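You operate a simulated robot arm through the tools that you are given. There is no shell and no other tool. Be economical: measure what you need, move in short steps, check, and stop when the job is done.

Carry out the task below with a simulated two-armed robot. There is one attempt and no reset: what you move stays moved.

## Task
Take the lid off the white paste jar and lay it down on the corner end of the long desk. Then put the purple dauber on the grey desk away on the large blue mat. Then put the cleaner bottle on the grey desk away on the fourth shelf from the bottom of the tall shelf. Do these in the order given. Set down upright: cleaner bottle.

It is judged by the outcome, as a careful person would: the job done as asked, and still so three seconds after it is handed in. It fails if anything else is knocked over, pushed out of place, dropped, spilled or broken. A push-on lid holds only when it is set on centred and level and pressed home; a screw cap is set on level and turned clockwise until tight.

## Robot
Two 7-joint arms with two-finger parallel grippers on one trunk, on a base that drives. Base frame: it is fixed to the floor where the robot stands at the start and does not move with it; the origin is under the middle of the robot, x ahead of it, y to its left, z up. Lengths are in mm, angles in rad, forces in N, time in s.
The left shoulder is at the start at [70, 163, 1120], the right one opposite. With the tool pointing down near the work surface each hand reaches from about 380 to 880 mm from the robot's upright axis, wherever it stands, measured 20 degrees to its own side. Places, roughly: fourth shelf of the tall shelf [-2300, 4300, 1200]; large blue mat [-1400, 1800, 800]; purple dauber (2x2x3 cm) [-100, -800, 800]. Payload 3.43 kg a hand.
Tool frame (each hand has its own): the origin (TCP) lies between the finger pads and is the grasp point; the fingertips stand 34 mm ahead of it; z points along the fingers, y is the line along which they close. Largest opening 128 mm; finger width 24, thickness 12; the body of the gripper, 48 by 130 mm, starts 96 mm behind the TCP.
Orientation is that of the tool frame in the base frame, as a unit quaternion [x, y, z, w]. With the fingers straight down and closing along the base's y, the tool's x points along the base's -x, its y along +y and its z along -z.

## Interface
- The arms move only by the tool apply_moves. It takes "left_motion", "right_motion" or both (then of equal length, played together; a hand with none holds still); each is a list of rows, each a list of 6 numbers: the shift along the tool's x, y, z in mm, then the turn, a rotation vector about the tool's x, y, z in rad. In form: [[x, y, z, rx, ry, rz], ...]. A call has 1 to 8 rows; each row shifts and turns the commanded pose from where the row before left it, along the tool's axes as they then stand. "left_grip" and "right_grip" are, for a hand that has rows, the opening, from 0 (shut) to 1 (fully open), set as the call begins (left out, the last holds). Each row takes 0.2 s and may step no farther than 50 mm and 0.15 rad from the row before; otherwise, or with a gripper value out of range, the whole call is refused. Where a pose cannot be reached the arm comes as near as it can. A force on the tool above 40 N (or 10 N above the force at the start of the call, whichever is more), or a blocked arm, ends the call early, and 0.2 s more pass. The fingers move at their own pace (about 153 mm/s each) and stop on an object; they squeeze with about 32 N. The grip force told is the motor's: it shows also when the fingers shut on nothing. Time passes only in rows, and 0.2 s behind the last, so rows that do not move let the fingers close. It gives the time, the measured TCP pose, the force on the tool (base axes), the opening and the grip force at its end, in the units of the frame above (readings bear some noise), with the torque about the TCP (base axes, N m) and any sound that the robot's microphone picked up.
- Cameras (640 x 400 px; columns grow to the right, rows downward): "scene" is now at [90.4, -74.2, 1338.2]; the picture's right is [-0.88, -0.48, 0.00], its down [-0.32, 0.58, -0.75] and it looks along [0.36, -0.66, -0.66] (base axes); focal length 214 px, centre (320, 200). "left" rides on the left gripper at [76, 11, -160] in its tool frame; the picture's right is [-0.15, 0.99, 0.00], its down [-0.88, -0.13, -0.46] and it looks along [-0.45, -0.07, 0.89] (tool axes); focal length 234 px, centre (320, 200). "right" rides on the right gripper at [76, -11, -160] in its tool frame; the picture's right is [0.15, 0.99, 0.00], its down [-0.88, 0.13, -0.46] and it looks along [-0.45, 0.07, 0.89] (tool axes); focal length 234 px, centre (320, 200). There is no depth. A picture from a camera that has moved, and an enlarged one, comes with that camera's place and axes in the base frame and with its lens.
- snapshot(camera): a new picture of that camera. The clock stands still meanwhile.
- lift_body(by): slides the trunk up (or, below 0, down) by that many mm; the arms and the scene camera ride with it, the base frame stays. It gives what a move gives, with no picture.
- base_move(legs): drives the robot by 1 to 6 legs, each [ahead, left, turn to the left] in mm, mm and rad, along the robot's own axes; the way and the turn of a leg run together, so that a leg with both is an arc; at most 1500 mm and 3.142 rad a leg. The arms and the cameras ride along, it lands a little off, and it stops where it bumps. It gives what a move gives.
- pan_tilt(pan, tilt): turns the head with the scene camera to pan (to the left, within 1.501 rad either way) and tilt (down, from -0.506 to 1.204), counted from straight ahead of the robot. It gives what a move gives.
- zoom(camera, box): a new picture of the part [left, top, right, bottom] of that camera's present view, enlarged. The clock stands still meanwhile.
- finish_job(): hands the job in; it is judged then, once.

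Work in short steps. Places have to be worked out from the pictures, the camera data and where the tool is seen: move nearer, look again, correct. Check each grasp and each placing, and mend what went wrong. You have 165 turns and 138 pictures in all, those below and enlarged ones among them. Open the grippers and draw the arms clear of the work before you hand the job in, unless the task says otherwise; then end with one line.

The tools are called after "Call:" as name(argument=value, ...) on one line, values as JSON. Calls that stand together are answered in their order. apply_moves: Moves the arms, as the interface text tells. Its arguments: {"type":"object","properties":{"left_motion":{"type":"array","items":{"type":"array","items":{"type":"number"}}},"left_grip":{"type":"number"},"right_motion":{"type":"array","items":{"type":"array","items":{"type":"number"}}},"right_grip":{"type":"number"}},"required":[]} The other tools are called the same way: lift_body (by) slides the trunk up or down; base_move (legs) drives the base; pan_tilt (pan, tilt) turns the head that bears the scene camera; snapshot (camera) takes a picture; zoom (camera, box) takes an enlarged picture of a part of a camera's view; finish_job () hands the job in.

At the start:

```text
time_s: 0.0
left_tool_pos: [610.4, -121.2, 1107.7]
left_ee_rot: [0.0, 1.0, 0.0, 0.0]
left_force: [-0.3, 0.0, 0.4]
left_wrist_torque: [-0.01, -0.01, 0.0]
left_opening: 127.9
left_grasp_force: 0.1
right_tool_pos: [347.5, -489.1, 1001.4]
right_ee_rot: [0.0, 1.0, 0.0, 0.0]
right_force: [0.0, 0.0, 0.2]
right_wrist_torque: [-0.01, -0.01, -0.04]
right_opening: 128.1
right_grasp_force: 0.1
trunk travel left (down, up): [-600.0, 340.0]
robot x, y, heading: [0.7, -0.1, 0.003]
head pan, tilt: [-1.066, 0.724]
```

scene: 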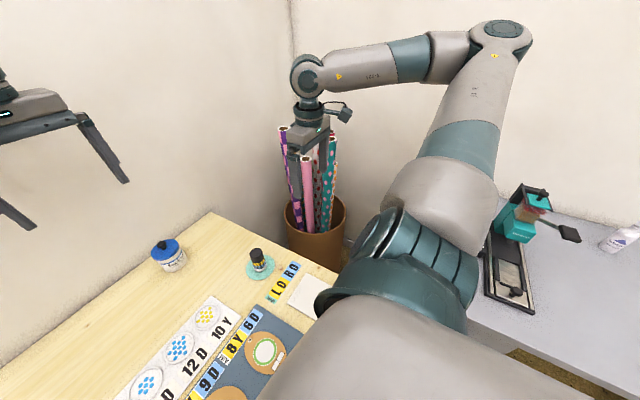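
right: 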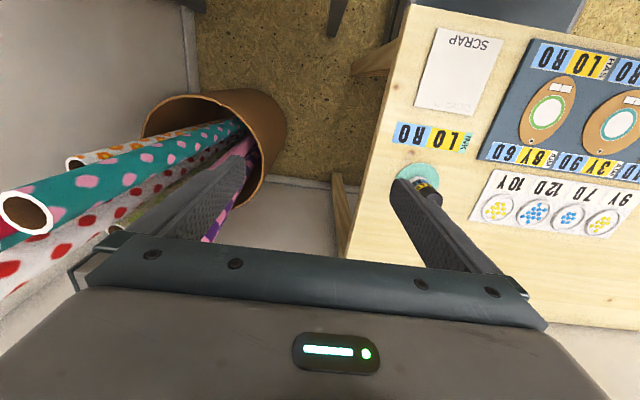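
left: 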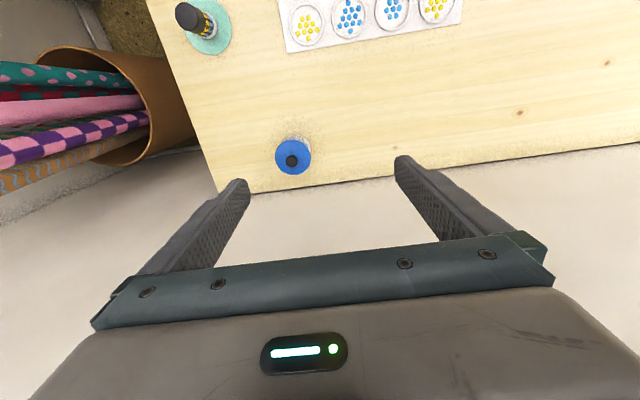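

I start by surveying: zoom on the jar and grey desk, before moving.

Call:
zoom(camera="scene", box=[120, 210, 320, 335])

Call:
zoom(camera="scene", box=[460, 170, 640, 340])

Call:
zoom(camera="left", box=[170, 0, 410, 200])

Call:
pan_tilt(pan=0.3, tilt=0.6)

Call:
snapshot(camera="scene")

```text
3.20 times, centred on (220, 272) of scene
camera zoom: at [90.4, -74.2, 1338.2], right [-0.88, -0.48, 0.0], down [-0.32, 0.58, -0.75], along [0.36, -0.66, -0.66], focal length 686 px, centre (640, -32)
```

zoom: 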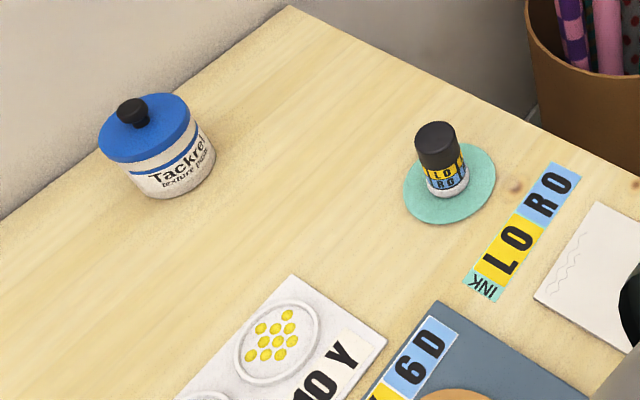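

```text
2.35 times, centred on (550, 255) of scene
camera zoom: at [90.4, -74.2, 1338.2], right [-0.88, -0.48, 0.0], down [-0.32, 0.58, -0.75], along [0.36, -0.66, -0.66], focal length 505 px, centre (-221, 71)
```

zoom: 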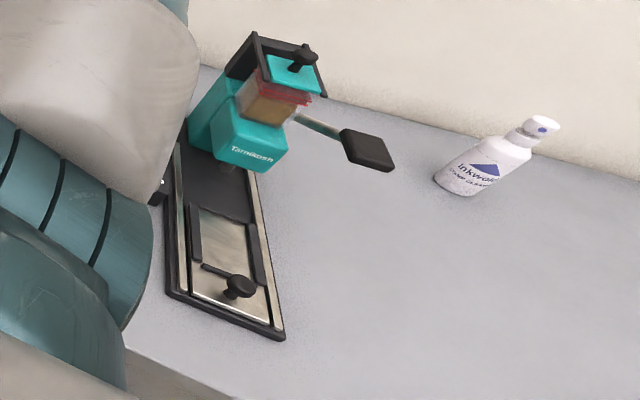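

```text
2.00 times, centred on (290, 100) of left
camera zoom: at [533.5, -108.4, 1267.3], right [0.15, 0.99, 0.0], down [0.88, -0.13, 0.46], along [0.45, -0.07, -0.89], focal length 468 px, centre (380, 400)
```

zoom: 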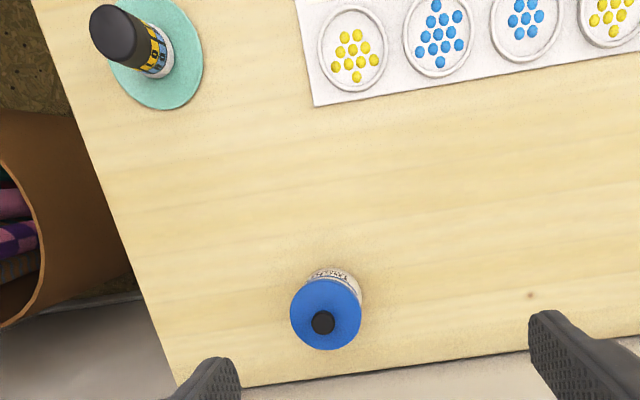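

```text
time_s: 1.5
left_tool_pos: [609.9, -120.3, 1106.2]
left_ee_rot: [0.0, 1.0, 0.0, -0.001]
left_force: [0.0, -0.2, -0.8]
left_wrist_torque: [-0.01, -0.01, -0.03]
left_opening: 127.8
left_grasp_force: 0.0
right_tool_pos: [347.9, -490.2, 1001.2]
right_ee_rot: [0.001, 1.0, 0.0, 0.0]
right_force: [0.2, -0.6, 0.4]
right_wrist_torque: [0.02, -0.02, -0.01]
right_opening: 128.0
right_grasp_force: 0.2
trunk travel left (down, up): [-600.0, 340.0]
robot x, y, heading: [0.4, 0.3, -0.0]
head pan, tilt: [0.3, 0.6]
```

```text
131 pictures are left
camera scene: at [134.3, 25.4, 1348.9], right [0.29, -0.96, 0.0], down [-0.54, -0.17, -0.82], along [0.79, 0.24, -0.57], focal length 214 px, centre (320, 200)
```

scene: 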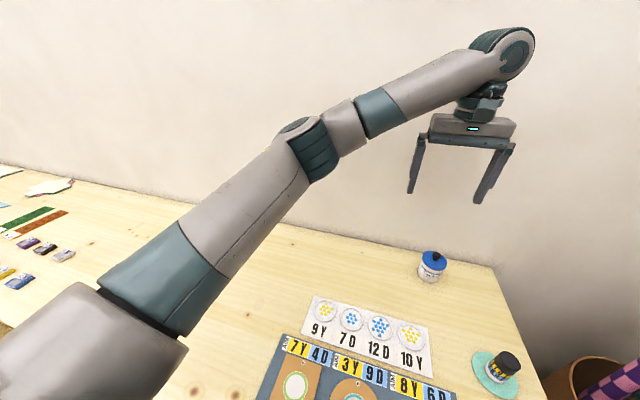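

The jar has a push-on lid with a knob. I look left and right to understand the room.

Call:
pan_tilt(pan=1.2, tilt=0.45)

Call:
snapshot(camera="scene")

Call:
pan_tilt(pan=-1.5, tilt=0.6)

Call:
snapshot(camera="scene")

```text
time_s: 2.7
left_tool_pos: [610.0, -121.4, 1108.2]
left_ee_rot: [0.0, 1.0, 0.0, 0.0]
left_force: [0.3, -0.7, -0.5]
left_wrist_torque: [0.0, 0.0, -0.02]
left_opening: 128.0
left_grasp_force: 0.2
right_tool_pos: [348.3, -490.5, 1001.0]
right_ee_rot: [-0.001, 1.0, 0.0, 0.0]
right_force: [0.0, 0.6, 0.8]
right_wrist_torque: [0.03, 0.02, 0.0]
right_opening: 127.9
right_grasp_force: 0.1
trunk travel left (down, up): [-600.0, 340.0]
robot x, y, heading: [-0.3, 2.2, -0.003]
head pan, tilt: [1.201, 0.45]
```

```text
130 pictures are left
camera scene: at [83.2, 85.0, 1362.5], right [0.93, -0.36, 0.0], down [-0.16, -0.41, -0.9], along [0.33, 0.84, -0.44], focal length 214 px, centre (320, 200)
```

scene: 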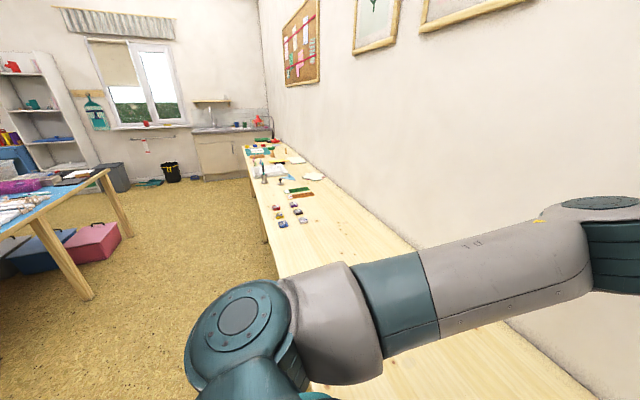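

```text
time_s: 5.1
left_tool_pos: [608.8, -120.4, 1108.1]
left_ee_rot: [0.0, 1.0, 0.0, 0.0]
left_force: [0.5, 0.9, -0.2]
left_wrist_torque: [0.02, 0.0, -0.02]
left_opening: 128.0
left_grasp_force: 0.1
right_tool_pos: [348.6, -489.8, 1001.5]
right_ee_rot: [0.001, 1.0, 0.0, 0.0]
right_force: [-0.7, -0.3, 0.0]
right_wrist_torque: [0.01, -0.01, -0.03]
right_opening: 128.1
right_grasp_force: 0.0
trunk travel left (down, up): [-600.0, 340.0]
robot x, y, heading: [-2.3, -2.1, -0.003]
head pan, tilt: [-1.499, 0.6]
```

```text
129 pictures are left
camera scene: at [56.2, -88.9, 1348.9], right [-1.0, -0.07, 0.0], down [-0.04, 0.56, -0.82], along [0.06, -0.82, -0.57], focal length 214 px, centre (320, 200)
```

scene: 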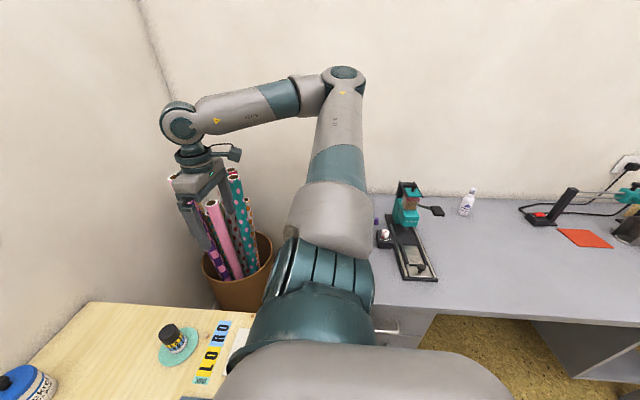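

The corner end of the long desk is the end by the roll bin (edge about y=-390). I bring the left hand above the lid (about [663,-187,~800]) and look again.

Call:
apply_moves(left_motion=[[-26, -33, 0, 0, 0, 0], [-27, -33, 0, 0, 0, 0], [0, 0, 50, 0, 0, 0], [0, 0, 50, 0, 0, 0], [0, 0, 40, 0, 0, 0]], left_grip=0.6)

Call:
snapshot(camera="left")

Call:
pan_tilt(pan=-0.4, tilt=0.7)

Call:
snapshot(camera="scene")

```text
time_s: 6.3
left_tool_pos: [661.8, -186.7, 965.8]
left_ee_rot: [0.0, 1.0, 0.0, 0.0]
left_force: [-0.7, -0.2, -0.4]
left_wrist_torque: [-0.01, 0.01, 0.0]
left_opening: 76.6
left_grasp_force: 0.0
right_tool_pos: [348.3, -490.4, 1001.3]
right_ee_rot: [0.0, 1.0, -0.001, 0.001]
right_force: [1.0, 0.3, 0.4]
right_wrist_torque: [-0.01, -0.01, 0.0]
right_opening: 128.1
right_grasp_force: 0.0
trunk travel left (down, up): [-600.0, 340.0]
robot x, y, heading: [0.9, 0.8, -0.001]
head pan, tilt: [-1.499, 0.6]
```

```text
128 pictures are left
camera left: at [586.9, -174.6, 1126.0], right [0.15, 0.99, 0.0], down [0.88, -0.13, 0.46], along [0.45, -0.07, -0.89], focal length 234 px, centre (320, 200)
```

left: 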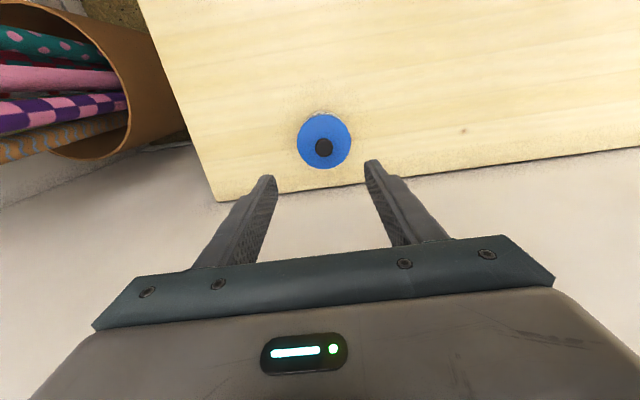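

```text
time_s: 7.6
left_tool_pos: [663.7, -185.0, 966.7]
left_ee_rot: [0.0, 1.0, 0.0, 0.0]
left_force: [-0.4, -0.2, -0.2]
left_wrist_torque: [-0.01, -0.01, -0.01]
left_opening: 77.0
left_grasp_force: 0.0
right_tool_pos: [348.5, -490.4, 1000.6]
right_ee_rot: [0.0, 1.0, -0.001, -0.001]
right_force: [0.1, 0.5, -0.2]
right_wrist_torque: [0.0, 0.0, -0.02]
right_opening: 127.8
right_grasp_force: 0.1
trunk travel left (down, up): [-600.0, 340.0]
robot x, y, heading: [-4.2, -1.3, -0.001]
head pan, tilt: [-0.4, 0.7]
```

```text
127 pictures are left
camera scene: at [128.1, -33.9, 1340.3], right [-0.39, -0.92, 0.0], down [-0.59, 0.25, -0.76], along [0.7, -0.3, -0.64], focal length 214 px, centre (320, 200)
```

scene: 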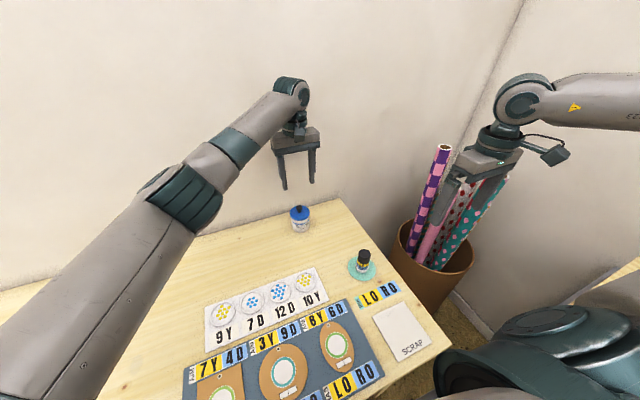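

Triangulated knob at about [661,-183,836]. I line up and descend so the tips reach just around the knob top.

Call:
apply_moves(left_motion=[[2, 3, 40, 0, 0, 0], [0, 0, 40, 0, 0, 0], [0, 0, 10, 0, 0, 0], [0, 0, 0, 0, 0, 0]], left_grip=0.5)

Call:
snapshot(camera="left")

Call:
zoom(camera="scene", box=[240, 100, 360, 250])

```text
time_s: 8.6
left_tool_pos: [659.4, -183.4, 876.3]
left_ee_rot: [0.0, 1.0, 0.0, -0.001]
left_force: [-0.7, -0.4, 0.5]
left_wrist_torque: [0.02, -0.04, 0.0]
left_opening: 63.7
left_grasp_force: 0.0
right_tool_pos: [349.3, -490.3, 1002.3]
right_ee_rot: [0.0, 1.0, 0.0, 0.0]
right_force: [-0.4, 0.0, -0.5]
right_wrist_torque: [0.0, 0.01, 0.04]
right_opening: 128.1
right_grasp_force: 0.0
trunk travel left (down, up): [-600.0, 340.0]
robot x, y, heading: [-1.6, -0.3, -0.0]
head pan, tilt: [-0.4, 0.7]
```

```text
126 pictures are left
camera left: at [584.5, -171.0, 1036.4], right [0.15, 0.99, 0.0], down [0.88, -0.13, 0.45], along [0.45, -0.07, -0.89], focal length 234 px, centre (320, 200)
```

left: 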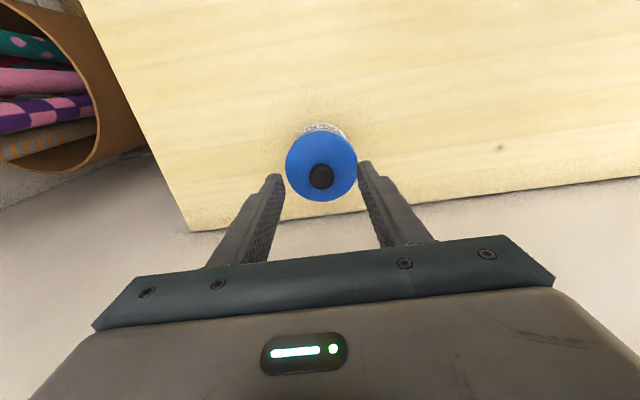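

```text
2.67 times, centred on (300, 175) of scene
camera zoom: at [128.2, -33.8, 1340.3], right [-0.39, -0.92, 0.0], down [-0.59, 0.25, -0.76], along [0.7, -0.3, -0.64], focal length 572 px, centre (373, 267)
```

zoom: 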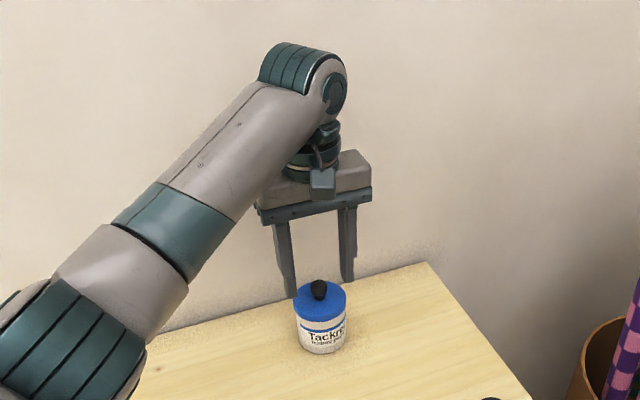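

Well aligned. Descend about 20 mm more (tips ≈ 822) and close on the knob.

Call:
apply_moves(left_motion=[[-1, 1, 10, 0, 0, 0], [0, 0, 10, 0, 0, 0]])

Call:
zoom(camera="scene", box=[270, 170, 330, 240])

```text
time_s: 9.2
left_tool_pos: [662.0, -181.9, 859.7]
left_ee_rot: [-0.001, 1.0, -0.001, 0.002]
left_force: [5.7, 0.0, 15.8]
left_wrist_torque: [0.01, -0.18, -0.02]
left_opening: 64.0
left_grasp_force: 0.1
right_tool_pos: [347.1, -488.9, 1003.1]
right_ee_rot: [0.0, 1.0, 0.0, 0.002]
right_force: [0.4, 0.5, -0.2]
right_wrist_torque: [-0.01, -0.01, 0.04]
right_opening: 128.0
right_grasp_force: 0.0
trunk travel left (down, up): [-600.0, 340.0]
robot x, y, heading: [-2.8, 2.3, -0.004]
head pan, tilt: [-0.4, 0.7]
```

```text
5.71 times, centred on (300, 205) of scene
camera zoom: at [126.3, -33.0, 1340.9], right [-0.39, -0.92, 0.0], down [-0.59, 0.25, -0.77], along [0.71, -0.3, -0.64], focal length 1226 px, centre (434, 171)
```

zoom: 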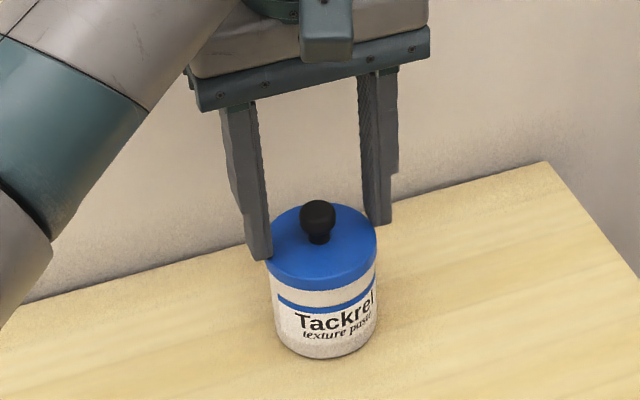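

The tips touch the lid top (≈826). I back off 4 mm and close on the knob.

Call:
apply_moves(left_motion=[[0, 0, -5, 0, 0, 0]])

Call:
apply_moves(left_motion=[[0, 0, 0, 0, 0, 0], [0, 0, 0, 0, 0, 0], [0, 0, 0, 0, 0, 0]], left_grip=0)

Call:
zoom(camera="scene", box=[270, 170, 330, 240])

```text
time_s: 9.6
left_tool_pos: [660.7, -182.8, 860.6]
left_ee_rot: [0.0, 1.0, 0.001, -0.002]
left_force: [-0.2, 0.0, 1.0]
left_wrist_torque: [0.01, -0.04, 0.03]
left_opening: 64.1
left_grasp_force: 0.1
right_tool_pos: [348.0, -490.2, 1000.8]
right_ee_rot: [0.0, 1.0, 0.0, 0.0]
right_force: [0.2, -0.6, 0.5]
right_wrist_torque: [-0.06, 0.0, -0.03]
right_opening: 127.9
right_grasp_force: 0.0
trunk travel left (down, up): [-600.0, 340.0]
robot x, y, heading: [1.3, -0.7, -0.0]
head pan, tilt: [-0.4, 0.7]
```

```text
time_s: 10.4
left_tool_pos: [661.6, -181.8, 861.8]
left_ee_rot: [0.001, 1.0, 0.0, 0.0]
left_force: [0.8, 1.1, -1.4]
left_wrist_torque: [-0.01, -0.02, 0.02]
left_opening: 15.8
left_grasp_force: 32.1
right_tool_pos: [348.0, -488.9, 1000.6]
right_ee_rot: [-0.001, 1.0, 0.0, 0.001]
right_force: [-0.7, 0.1, -0.5]
right_wrist_torque: [0.03, -0.03, -0.01]
right_opening: 127.8
right_grasp_force: 0.2
trunk travel left (down, up): [-600.0, 340.0]
robot x, y, heading: [0.5, 4.6, -0.004]
head pan, tilt: [-0.4, 0.7]
```

```text
5.71 times, centred on (300, 205) of scene
camera zoom: at [128.3, -33.9, 1340.2], right [-0.39, -0.92, 0.0], down [-0.59, 0.25, -0.76], along [0.7, -0.3, -0.64], focal length 1226 px, centre (434, 171)
```

zoom: 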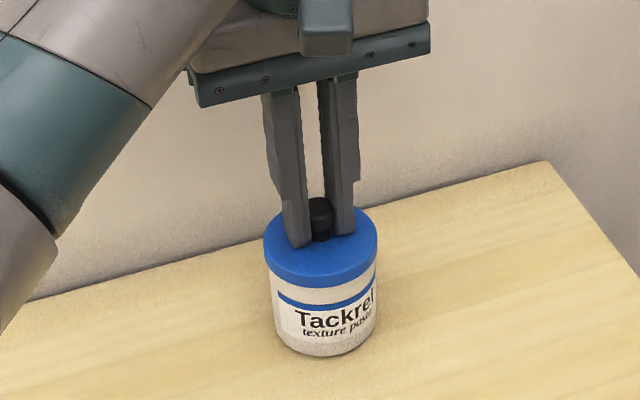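

Knob is held (opening 16 mm). A small test lift of 8 mm to see if the jar stays.

Call:
apply_moves(left_motion=[[0, 0, -4, 0, 0, 0], [0, 0, -4, 0, 0, 0]])

Call:
zoom(camera="scene", box=[270, 170, 330, 240])

```text
time_s: 11.0
left_tool_pos: [661.8, -182.2, 869.7]
left_ee_rot: [0.0, 1.0, -0.001, -0.001]
left_force: [0.4, 0.3, -2.3]
left_wrist_torque: [0.01, 0.06, 0.0]
left_opening: 15.2
left_grasp_force: 31.7
right_tool_pos: [348.2, -490.5, 1001.2]
right_ee_rot: [0.0, 1.0, 0.0, -0.001]
right_force: [1.1, 0.8, 0.4]
right_wrist_torque: [-0.01, 0.02, 0.0]
right_opening: 128.2
right_grasp_force: 0.1
trunk travel left (down, up): [-600.0, 340.0]
robot x, y, heading: [2.8, -2.2, 0.003]
head pan, tilt: [-0.4, 0.7]
```

```text
5.71 times, centred on (300, 205) of scene
camera zoom: at [128.4, -33.9, 1340.2], right [-0.39, -0.92, 0.0], down [-0.59, 0.25, -0.76], along [0.7, -0.3, -0.64], focal length 1226 px, centre (434, 171)
```

zoom: 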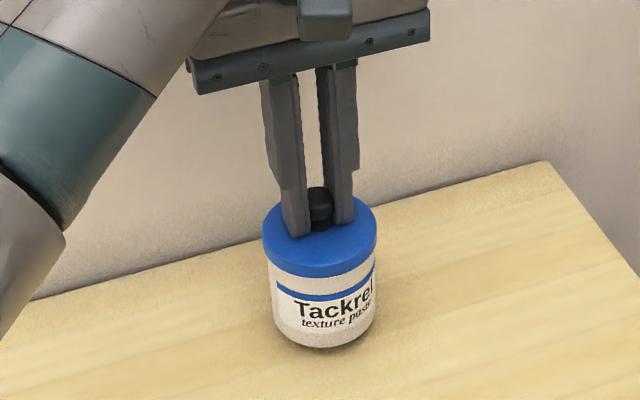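

The jar comes up with the lid, so I set it back down and will hold the jar body with the right hand. Meanwhile the right hand moves left (clear of the rolls) and pitches forward.

Call:
apply_moves(left_motion=[[0, 0, 4, 0, 0, 0], [0, 0, 4, 0, 0, 0], [0, 0, 0, 0, 0, 0]])

Call:
apply_moves(right_motion=[[0, 50, 0, 0, 0, 0], [0, 50, 0, 0, 0, 0], [0, 50, 0, 0, 0, 0], [0, 50, 0, 0, 0, 0], [0, 50, 0, 0, 0, 0]], right_grip=0.8)

Call:
apply_moves(right_motion=[[0, 0, 0, 0, -0.14, 0], [0, 0, 0, 0, -0.14, 0], [0, 0, 0, 0, -0.14, 0], [0, 0, 0, 0, -0.14, 0], [0, 0, 0, 0, -0.14, 0], [0, 0, 0, 0, -0.14, 0]])

Call:
snapshot(camera="scene")

```text
time_s: 11.8
left_tool_pos: [661.8, -182.5, 862.1]
left_ee_rot: [0.0, 1.0, 0.0, 0.0]
left_force: [-0.8, -0.7, -2.3]
left_wrist_torque: [0.01, 0.01, 0.01]
left_opening: 15.4
left_grasp_force: 32.0
right_tool_pos: [347.7, -490.9, 1001.0]
right_ee_rot: [0.0, 1.0, 0.0, -0.001]
right_force: [0.0, -0.1, 0.4]
right_wrist_torque: [0.03, 0.01, -0.01]
right_opening: 128.1
right_grasp_force: 0.0
trunk travel left (down, up): [-600.0, 340.0]
robot x, y, heading: [0.2, -4.3, 0.002]
head pan, tilt: [-0.4, 0.7]
```

```text
time_s: 13.0
left_tool_pos: [662.2, -181.4, 861.9]
left_ee_rot: [-0.001, 1.0, -0.002, -0.001]
left_force: [0.8, 1.0, -1.9]
left_wrist_torque: [-0.08, 0.03, -0.02]
left_opening: 15.4
left_grasp_force: 32.2
right_tool_pos: [357.7, -236.9, 1004.3]
right_ee_rot: [0.0, 1.0, -0.001, -0.001]
right_force: [0.6, 0.0, 0.1]
right_wrist_torque: [-0.05, -0.03, -0.03]
right_opening: 102.4
right_grasp_force: 0.1
right hand out of reach, approached as far as the arm can: row 4, 5
trunk travel left (down, up): [-600.0, 340.0]
robot x, y, heading: [0.2, 1.8, -0.0]
head pan, tilt: [-0.4, 0.7]
```

```text
time_s: 14.4
left_tool_pos: [661.7, -181.9, 860.8]
left_ee_rot: [0.0, 1.0, 0.0, -0.001]
left_force: [0.3, 0.0, -2.1]
left_wrist_torque: [-0.01, 0.0, 0.0]
left_opening: 15.6
left_grasp_force: 31.8
right_tool_pos: [531.8, -243.0, 1088.8]
right_ee_rot: [0.001, 0.913, 0.0, 0.407]
right_force: [-0.5, 0.1, -0.8]
right_wrist_torque: [0.01, 0.02, 0.01]
right_opening: 102.5
right_grasp_force: 0.1
right hand out of reach, approached as far as the arm can: row 1, 2, 3, 4, 5, 6
trunk travel left (down, up): [-600.0, 340.0]
robot x, y, heading: [-0.1, -4.1, 0.002]
head pan, tilt: [-0.4, 0.7]
```

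```text
121 pictures are left
camera scene: at [129.1, -33.9, 1340.2], right [-0.39, -0.92, 0.0], down [-0.59, 0.25, -0.76], along [0.7, -0.3, -0.64], focal length 214 px, centre (320, 200)
```

scene: 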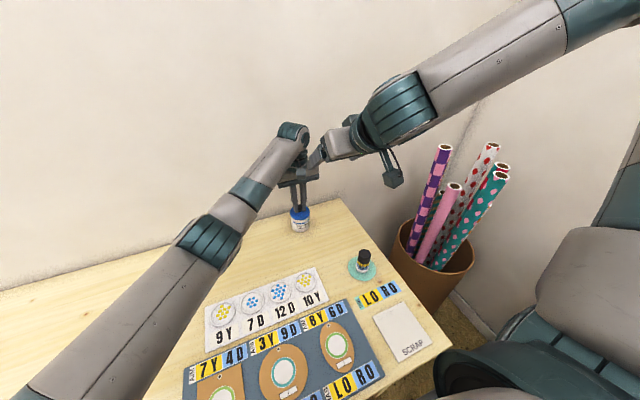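

The right hand ended at [532,-243,1089], pitched forward. I step it downward to see how the commanded pose tracks.

Call:
apply_moves(right_motion=[[37, 0, 33, 0, 0, 0]])

```text
time_s: 14.8
left_tool_pos: [663.3, -182.4, 861.9]
left_ee_rot: [0.0, 1.0, 0.001, -0.001]
left_force: [1.8, 4.6, 1.8]
left_wrist_torque: [-0.44, 0.55, -0.29]
left_opening: 16.0
left_grasp_force: 31.6
right_tool_pos: [548.4, -244.1, 1042.1]
right_ee_rot: [0.0, 0.915, 0.0, 0.404]
right_force: [-1.8, -3.0, -1.6]
right_wrist_torque: [-0.13, 0.1, 0.01]
right_opening: 100.9
right_grasp_force: 0.1
right hand out of reach, approached as far as the arm can: row 1
trunk travel left (down, up): [-600.0, 340.0]
robot x, y, heading: [0.7, -1.2, -0.006]
head pan, tilt: [-0.4, 0.7]
heard: snap
```

A snap and contact forces between the hands: look at once.

Call:
zoom(camera="scene", box=[240, 90, 400, 250])

Call:
snapshot(camera="right")

Call:
snapshot(camera="left")

```text
2.50 times, centred on (320, 170) of scene
camera zoom: at [130.8, -34.0, 1340.1], right [-0.39, -0.92, 0.0], down [-0.6, 0.25, -0.76], along [0.7, -0.3, -0.65], focal length 536 px, centre (320, 275)
```

zoom: 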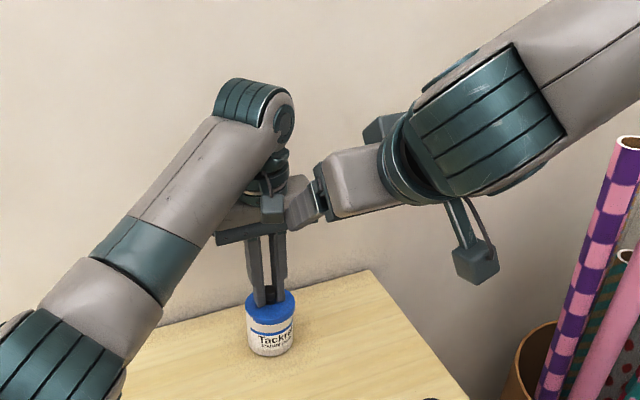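

```text
119 pictures are left
camera right: at [379.2, -254.3, 1093.3], right [-0.1, 0.99, -0.11], down [0.26, 0.13, 0.96], along [0.96, 0.07, -0.27], focal length 234 px, centre (320, 200)
```

right: 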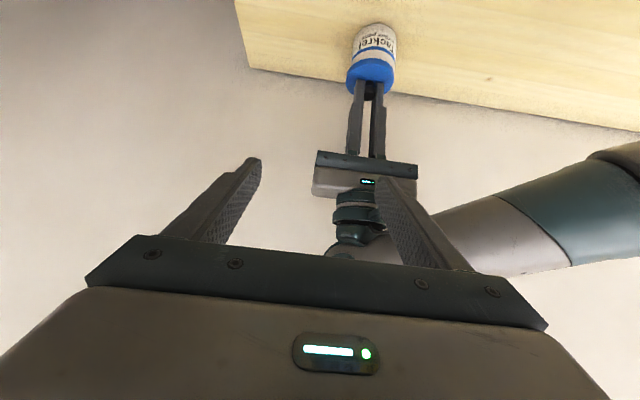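

```text
118 pictures are left
camera left: at [587.3, -170.4, 1021.7], right [0.15, 0.99, 0.0], down [0.88, -0.13, 0.45], along [0.45, -0.07, -0.89], focal length 234 px, centre (320, 200)
```

left: 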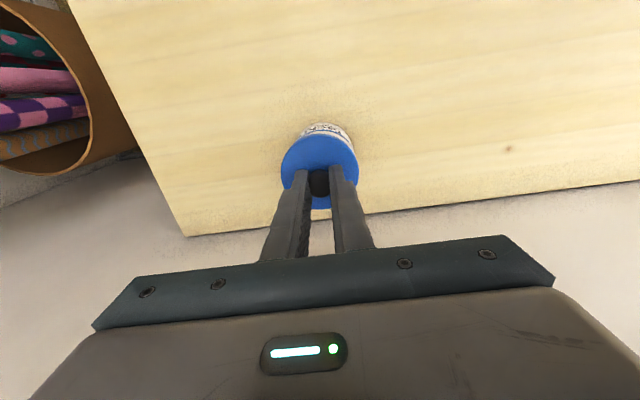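

The right finger brushed the left hand's camera mount; jar still stands. I pull the right hand away to the right (-y), then test whether the lid snapped loose.

Call:
apply_moves(right_motion=[[0, -40, 0, 0, 0, 0], [0, -40, 0, 0, 0, 0]])

Call:
apply_moves(left_motion=[[0, 0, -4, 0, 0, 0], [0, 0, -4, 0, 0, 0]])

Call:
zoom(camera="scene", box=[250, 140, 370, 250])

```text
time_s: 15.4
left_tool_pos: [661.8, -182.7, 861.8]
left_ee_rot: [-0.001, 1.0, 0.001, 0.0]
left_force: [-0.3, 0.7, -0.6]
left_wrist_torque: [0.06, -0.02, -0.01]
left_opening: 17.2
left_grasp_force: 31.3
right_tool_pos: [546.6, -323.3, 1042.5]
right_ee_rot: [0.0, 0.913, 0.001, 0.408]
right_force: [-0.1, -0.8, -0.3]
right_wrist_torque: [0.01, 0.02, 0.01]
right_opening: 102.4
right_grasp_force: 0.0
trunk travel left (down, up): [-600.0, 340.0]
robot x, y, heading: [1.9, -0.2, -0.003]
head pan, tilt: [-0.4, 0.7]
```

```text
time_s: 16.0
left_tool_pos: [660.1, -182.0, 871.2]
left_ee_rot: [0.0, 1.0, -0.001, 0.0]
left_force: [-0.5, 0.1, -0.2]
left_wrist_torque: [-0.02, -0.01, -0.03]
left_opening: 17.2
left_grasp_force: 31.5
right_tool_pos: [546.6, -322.1, 1044.2]
right_ee_rot: [0.0, 0.913, 0.0, 0.408]
right_force: [0.2, -0.4, -0.9]
right_wrist_torque: [0.02, 0.06, -0.03]
right_opening: 102.9
right_grasp_force: 0.1
trunk travel left (down, up): [-600.0, 340.0]
robot x, y, heading: [0.7, -3.5, 0.0]
head pan, tilt: [-0.4, 0.7]
```

```text
3.64 times, centred on (310, 195) of scene
camera zoom: at [128.2, -33.5, 1340.3], right [-0.39, -0.92, 0.0], down [-0.59, 0.25, -0.76], along [0.7, -0.3, -0.64], focal length 780 px, centre (356, 218)
```

zoom: 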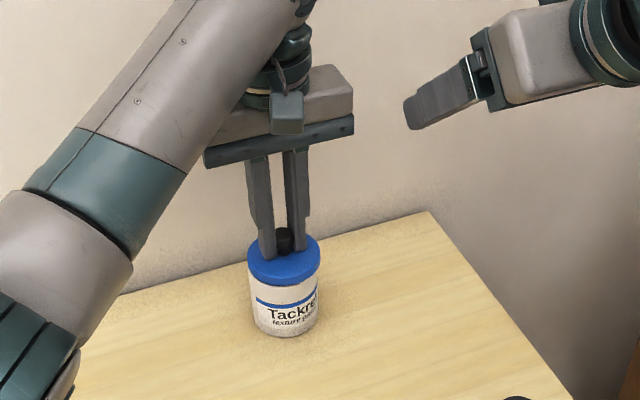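

Load on the hand is near zero now, so the lid may be loose. I lift a further 15 mm and look.

Call:
apply_moves(left_motion=[[0, 0, -8, 0, 0, 0], [0, 0, -8, 0, 0, 0]])

Call:
zoom(camera="scene", box=[250, 140, 370, 250])

```text
time_s: 16.6
left_tool_pos: [660.7, -182.3, 885.6]
left_ee_rot: [0.0, 1.0, 0.0, 0.0]
left_force: [0.0, 0.7, -0.6]
left_wrist_torque: [0.01, -0.02, -0.01]
left_opening: 17.2
left_grasp_force: 32.3
right_tool_pos: [545.3, -322.8, 1043.4]
right_ee_rot: [0.0, 0.913, 0.0, 0.408]
right_force: [0.3, 0.7, -0.2]
right_wrist_torque: [0.02, -0.01, -0.01]
right_opening: 102.6
right_grasp_force: 0.0
trunk travel left (down, up): [-600.0, 340.0]
robot x, y, heading: [0.0, 1.5, -0.0]
head pan, tilt: [-0.4, 0.7]
```

```text
3.64 times, centred on (310, 195) of scene
camera zoom: at [128.1, -33.7, 1340.3], right [-0.39, -0.92, 0.0], down [-0.59, 0.25, -0.76], along [0.7, -0.3, -0.64], focal length 780 px, centre (356, 218)
```

zoom: 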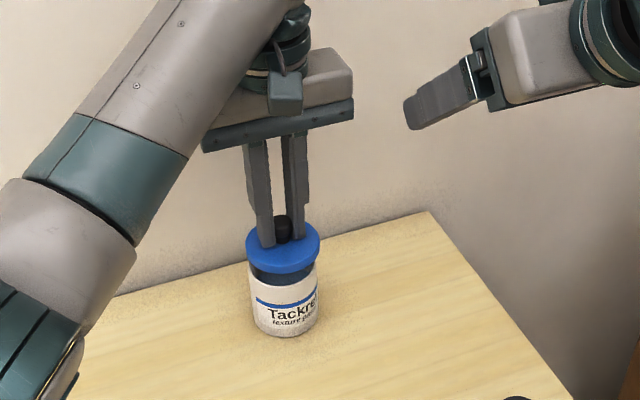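

The lid is off and the jar stands in place. I lift the lid clear while the right hand withdraws toward its old spot.

Call:
apply_moves(left_motion=[[0, 0, -20, 0, 0, 0], [0, 0, -20, 0, 0, 0], [0, 0, 0, 0, 0, 0], [0, 0, 0, 0, 0, 0], [0, 0, 0, 0, 0, 0], [0, 0, 0, 0, 0, 0]], right_motion=[[33, -30, -37, 0, 0, 0], [33, -30, -37, 0, 0, 0], [33, -30, -37, 0, 0, 0], [33, -30, -37, 0, 0, 0], [0, -30, 0, 0, 0.14, 0], [0, 0, 0, 0, 0.14, 0]])

Call:
snapshot(camera="scene")

Call:
snapshot(camera="left")

```text
refused: row 1 steps farther than a row can; nothing moved
```

```text
115 pictures are left
camera scene: at [128.1, -33.7, 1340.3], right [-0.39, -0.92, 0.0], down [-0.59, 0.25, -0.76], along [0.7, -0.3, -0.64], focal length 214 px, centre (320, 200)
```

scene: 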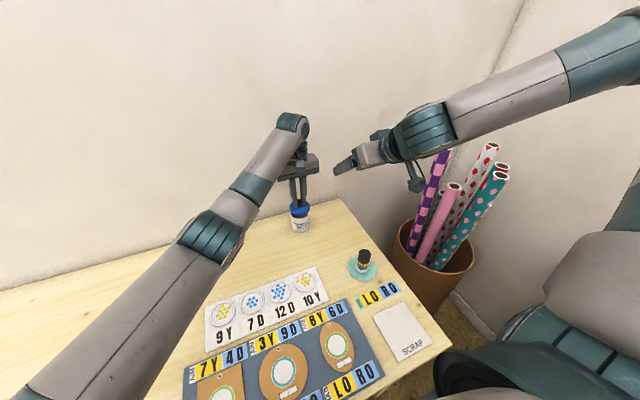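

```text
114 pictures are left
camera left: at [584.9, -170.2, 1046.1], right [0.15, 0.99, 0.0], down [0.88, -0.13, 0.46], along [0.45, -0.07, -0.89], focal length 234 px, centre (320, 200)
```

left: 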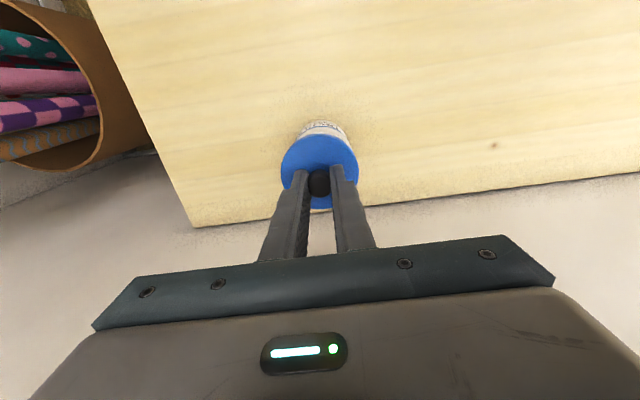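

The step was too long; I use shorter rows for the right hand.

Call:
apply_moves(left_motion=[[0, 0, -20, 0, 0, 0], [0, 0, -20, 0, 0, 0], [0, 0, 0, 0, 0, 0], [0, 0, 0, 0, 0, 0], [0, 0, 0, 0, 0, 0], [0, 0, 0, 0, 0, 0]], right_motion=[[27, -10, -30, 0, 0, 0], [27, -20, -30, 0, 0, 0], [27, -20, -30, 0, 0, 0], [27, -20, -30, 0, 0, 0], [0, -30, 0, 0, 0.14, 0], [0, -30, 0, 0, 0.14, 0]])

Call:
snapshot(camera="scene")

```text
time_s: 18.0
left_tool_pos: [661.6, -184.2, 925.8]
left_ee_rot: [0.0, 1.0, 0.001, 0.0]
left_force: [-0.3, -0.9, -0.6]
left_wrist_torque: [0.0, 0.03, 0.02]
left_opening: 17.5
left_grasp_force: 31.7
right_tool_pos: [460.6, -497.8, 1072.1]
right_ee_rot: [0.0, 0.961, 0.001, 0.275]
right_force: [0.7, 0.4, 0.3]
right_wrist_torque: [0.03, -0.02, 0.0]
right_opening: 102.2
right_grasp_force: 0.0
right hand out of reach, approached as far as the arm can: row 1, 2, 3, 4
trunk travel left (down, up): [-600.0, 340.0]
robot x, y, heading: [-1.5, 0.3, -0.003]
head pan, tilt: [-0.4, 0.7]
```

```text
113 pictures are left
camera scene: at [129.5, -35.7, 1340.0], right [-0.39, -0.92, 0.0], down [-0.59, 0.25, -0.76], along [0.7, -0.3, -0.65], focal length 214 px, centre (320, 200)
```

scene: 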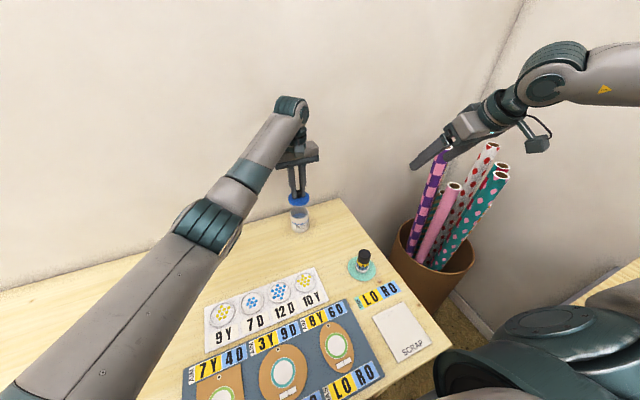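

I carry the lid to about [575,-305] on the corner end, between jar, ink bottle and end edge.

Call:
apply_moves(left_motion=[[29, -40, 0, 0, 0, 0], [29, -40, 0, 0, 0, 0], [28, -41, 0, 0, 0, 0], [0, 0, 40, 0, 0, 0], [0, 0, 30, 0, 0, 0], [0, 0, 0, 0, 0, 0]])

Call:
snapshot(camera="left")

Call:
zoom(camera="scene", box=[250, 140, 450, 290])

```text
time_s: 19.4
left_tool_pos: [590.7, -260.1, 844.0]
left_ee_rot: [-0.001, 1.0, 0.0, 0.0]
left_force: [-0.7, -0.3, 0.1]
left_wrist_torque: [0.02, -0.01, -0.01]
left_opening: 17.2
left_grasp_force: 31.9
left hand out of reach, approached as far as the arm can: row 3
right_tool_pos: [460.3, -496.9, 1075.0]
right_ee_rot: [-0.001, 0.961, 0.0, 0.276]
right_force: [-0.4, -0.1, -0.1]
right_wrist_torque: [0.01, 0.04, -0.01]
right_opening: 102.4
right_grasp_force: 0.1
trunk travel left (down, up): [-600.0, 340.0]
robot x, y, heading: [-0.6, -2.9, -0.001]
head pan, tilt: [-0.4, 0.7]
```

```text
112 pictures are left
camera left: at [514.7, -248.9, 1003.6], right [0.15, 0.99, 0.0], down [0.88, -0.13, 0.46], along [0.45, -0.07, -0.89], focal length 234 px, centre (320, 200)
```

left: 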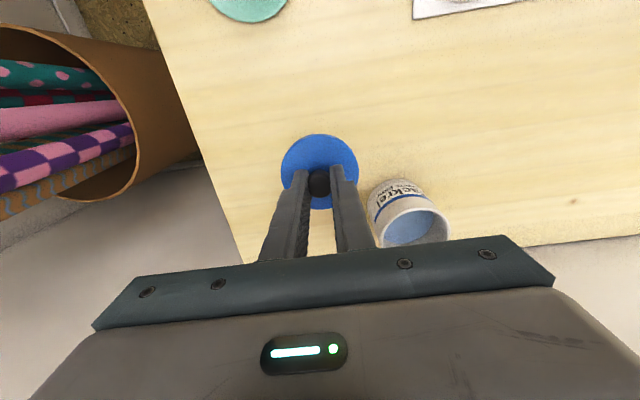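

```text
2.67 times, centred on (350, 215) of scene
camera zoom: at [128.2, -33.7, 1340.3], right [-0.39, -0.92, 0.0], down [-0.59, 0.25, -0.76], along [0.7, -0.3, -0.64], focal length 572 px, centre (240, 160)
```

zoom: 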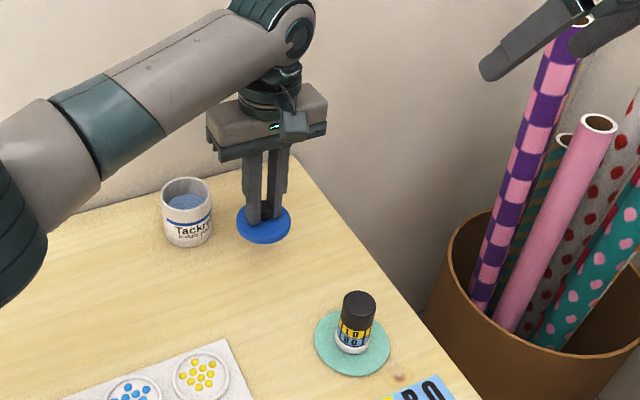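

This spot is clear of the jar and ink. Lower slowly until contact.

Call:
apply_moves(left_motion=[[0, 0, 10, 0, 0, 0], [0, 0, 10, 0, 0, 0], [0, 0, 8, 0, 0, 0], [0, 0, 0, 0, 0, 0]])

Call:
zoom(camera="scene", box=[290, 180, 390, 250])

```text
time_s: 20.4
left_tool_pos: [591.1, -260.7, 816.4]
left_ee_rot: [-0.001, 1.0, -0.001, 0.0]
left_force: [-0.5, 0.4, -1.7]
left_wrist_torque: [0.01, 0.0, -0.03]
left_opening: 17.2
left_grasp_force: 31.8
right_tool_pos: [459.6, -495.8, 1074.3]
right_ee_rot: [0.0, 0.961, 0.0, 0.276]
right_force: [0.8, 0.0, 0.4]
right_wrist_torque: [0.03, -0.05, -0.01]
right_opening: 102.2
right_grasp_force: 0.0
trunk travel left (down, up): [-600.0, 340.0]
robot x, y, heading: [1.5, 2.5, 0.001]
head pan, tilt: [-0.4, 0.7]
```

```text
5.71 times, centred on (340, 215) of scene
camera zoom: at [128.1, -33.8, 1340.3], right [-0.39, -0.92, 0.0], down [-0.59, 0.25, -0.76], along [0.7, -0.3, -0.64], focal length 1226 px, centre (206, 114)
```

zoom: 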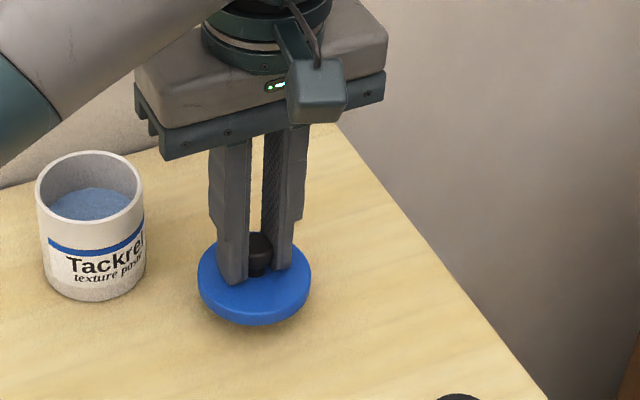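

Call:
apply_moves(left_motion=[[0, 0, 5, 0, 0, 0], [0, 0, 4, 0, 0, 0], [0, 0, 3, 0, 0, 0], [0, 0, 0, 0, 0, 0]])

Call:
zoom(camera="scene", box=[290, 180, 390, 250])

```text
time_s: 21.4
left_tool_pos: [591.2, -260.5, 802.7]
left_ee_rot: [0.0, 1.0, 0.0, 0.0]
left_force: [0.1, 1.1, 0.4]
left_wrist_torque: [-0.04, 0.0, -0.02]
left_opening: 17.3
left_grasp_force: 31.7
right_tool_pos: [458.8, -496.3, 1075.0]
right_ee_rot: [0.0, 0.961, 0.0, 0.277]
right_force: [-0.4, -0.2, 0.0]
right_wrist_torque: [0.0, 0.01, -0.01]
right_opening: 102.3
right_grasp_force: 0.1
trunk travel left (down, up): [-600.0, 340.0]
robot x, y, heading: [-2.3, 0.9, 0.004]
head pan, tilt: [-0.4, 0.7]
```

```text
5.71 times, centred on (340, 215) of scene
camera zoom: at [128.1, -33.8, 1340.3], right [-0.39, -0.92, 0.0], down [-0.59, 0.25, -0.76], along [0.7, -0.3, -0.64], focal length 1226 px, centre (206, 114)
```

zoom: 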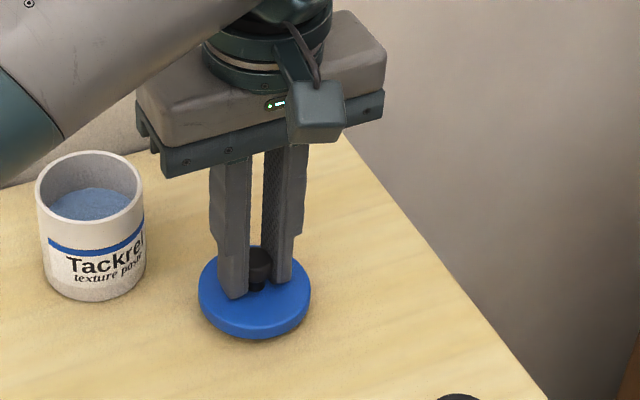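

Still no firm contact reading; lower a few millimetres further, watching force.

Call:
apply_moves(left_motion=[[0, 0, 2, 0, 0, 0], [0, 0, 2, 0, 0, 0], [0, 0, 0, 0, 0, 0]])

```text
time_s: 22.2
left_tool_pos: [590.9, -261.3, 800.8]
left_ee_rot: [-0.001, 1.0, 0.001, -0.001]
left_force: [0.0, 0.4, 0.6]
left_wrist_torque: [0.0, 0.01, -0.02]
left_opening: 17.7
left_grasp_force: 32.5
right_tool_pos: [460.4, -495.9, 1074.2]
right_ee_rot: [0.001, 0.961, 0.0, 0.277]
right_force: [0.0, 0.1, -0.4]
right_wrist_torque: [0.01, 0.01, 0.0]
right_opening: 102.4
right_grasp_force: 0.1
trunk travel left (down, up): [-600.0, 340.0]
robot x, y, heading: [-0.6, -0.4, -0.004]
head pan, tilt: [-0.4, 0.7]
```

Call:
apply_moves(left_motion=[[0, 0, 2, 0, 0, 0], [0, 0, 2, 0, 0, 0], [0, 0, 0, 0, 0, 0]])

Call:
zoom(camera="scene", box=[290, 180, 390, 250])

```text
time_s: 23.0
left_tool_pos: [591.9, -260.8, 796.3]
left_ee_rot: [0.0, 1.0, 0.0, 0.0]
left_force: [0.1, 0.8, -0.4]
left_wrist_torque: [0.01, 0.02, -0.05]
left_opening: 17.5
left_grasp_force: 32.5
right_tool_pos: [460.4, -496.5, 1075.2]
right_ee_rot: [0.001, 0.961, 0.0, 0.277]
right_force: [0.0, 0.4, -0.6]
right_wrist_torque: [-0.01, 0.03, 0.01]
right_opening: 102.5
right_grasp_force: 0.0
trunk travel left (down, up): [-600.0, 340.0]
robot x, y, heading: [0.3, 0.4, 0.003]
head pan, tilt: [-0.4, 0.7]
```

```text
5.71 times, centred on (340, 215) of scene
camera zoom: at [128.1, -33.8, 1340.3], right [-0.39, -0.92, 0.0], down [-0.59, 0.25, -0.76], along [0.7, -0.3, -0.64], focal length 1226 px, centre (206, 114)
```

zoom: 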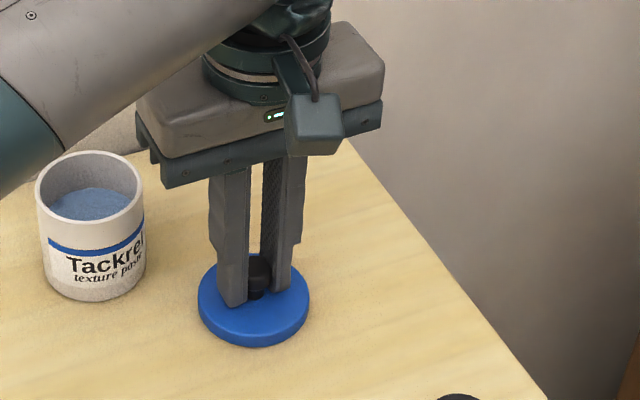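

The lid is still descending in the picture (edge 338→347). Continue slowly.

Call:
apply_moves(left_motion=[[0, 0, 2, 0, 0, 0], [0, 0, 2, 0, 0, 0], [0, 0, 2, 0, 0, 0], [0, 0, 0, 0, 0, 0]])

Call:
zoom(camera="scene", box=[290, 180, 390, 250])

```text
time_s: 24.0
left_tool_pos: [590.1, -260.3, 792.3]
left_ee_rot: [0.001, 1.0, 0.0, 0.001]
left_force: [4.5, -1.8, 22.1]
left_wrist_torque: [0.04, -0.08, 0.03]
left_opening: 17.0
left_grasp_force: 31.8
right_tool_pos: [458.2, -495.5, 1074.9]
right_ee_rot: [-0.001, 0.961, 0.0, 0.277]
right_force: [0.3, -0.2, 0.1]
right_wrist_torque: [0.01, -0.01, -0.02]
right_opening: 102.2
right_grasp_force: 0.2
trunk travel left (down, up): [-600.0, 340.0]
robot x, y, heading: [0.1, -5.9, 0.0]
head pan, tilt: [-0.4, 0.7]
```

```text
5.71 times, centred on (340, 215) of scene
camera zoom: at [126.3, -32.9, 1340.8], right [-0.39, -0.92, 0.0], down [-0.59, 0.25, -0.77], along [0.71, -0.3, -0.64], focal length 1226 px, centre (206, 114)
```

zoom: 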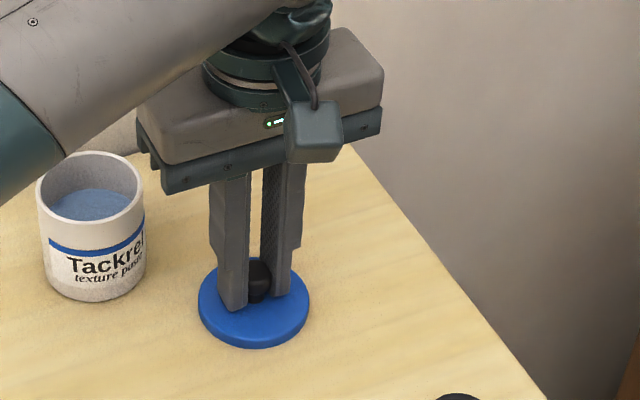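

Contact with the desk (22 N). Ease up, open slightly, and lift away.

Call:
apply_moves(left_motion=[[0, 0, -2, 0, 0, 0]])

Call:
apply_moves(left_motion=[[0, 0, 0, 0, 0, 0], [0, 0, 0, 0, 0, 0], [0, 0, -10, 0, 0, 0], [0, 0, -40, 0, 0, 0], [0, 0, -50, 0, 0, 0], [0, 0, -50, 0, 0, 0]], left_grip=0.35)

Call:
zoom(camera="scene", box=[250, 140, 450, 290])

```text
time_s: 24.4
left_tool_pos: [590.0, -260.1, 791.6]
left_ee_rot: [0.0, 1.0, 0.0, 0.0]
left_force: [3.2, -1.8, 16.3]
left_wrist_torque: [-0.02, -0.12, -0.02]
left_opening: 16.6
left_grasp_force: 31.8
right_tool_pos: [458.7, -496.7, 1074.3]
right_ee_rot: [0.0, 0.961, 0.0, 0.276]
right_force: [-0.3, -0.7, 0.5]
right_wrist_torque: [-0.03, -0.01, 0.01]
right_opening: 102.5
right_grasp_force: 0.2
trunk travel left (down, up): [-600.0, 340.0]
robot x, y, heading: [1.6, -0.8, 0.001]
head pan, tilt: [-0.4, 0.7]
```

```text
time_s: 25.8
left_tool_pos: [590.1, -260.6, 943.6]
left_ee_rot: [-0.001, 1.0, 0.0, 0.0]
left_force: [0.4, 0.0, 0.5]
left_wrist_torque: [-0.04, -0.01, 0.0]
left_opening: 44.8
left_grasp_force: 0.1
right_tool_pos: [458.7, -496.1, 1075.2]
right_ee_rot: [0.0, 0.961, 0.0, 0.276]
right_force: [-0.1, 0.8, 1.1]
right_wrist_torque: [0.02, 0.0, -0.01]
right_opening: 102.4
right_grasp_force: 0.0
trunk travel left (down, up): [-600.0, 340.0]
robot x, y, heading: [-2.0, 1.4, 0.002]
head pan, tilt: [-0.4, 0.7]
```

```text
2.67 times, centred on (350, 215) of scene
camera zoom: at [126.8, -33.5, 1340.3], right [-0.39, -0.92, 0.0], down [-0.59, 0.25, -0.77], along [0.71, -0.3, -0.64], focal length 572 px, centre (240, 160)
```

zoom: 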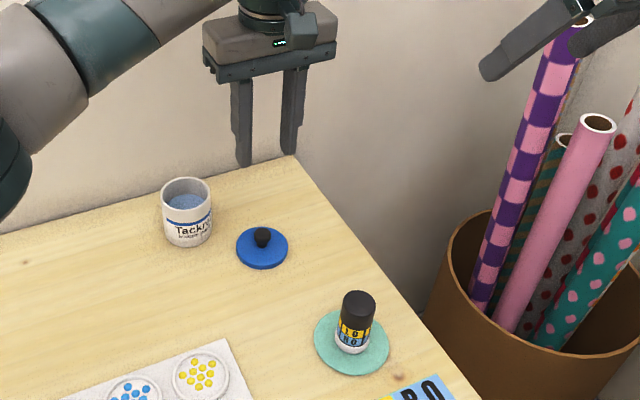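

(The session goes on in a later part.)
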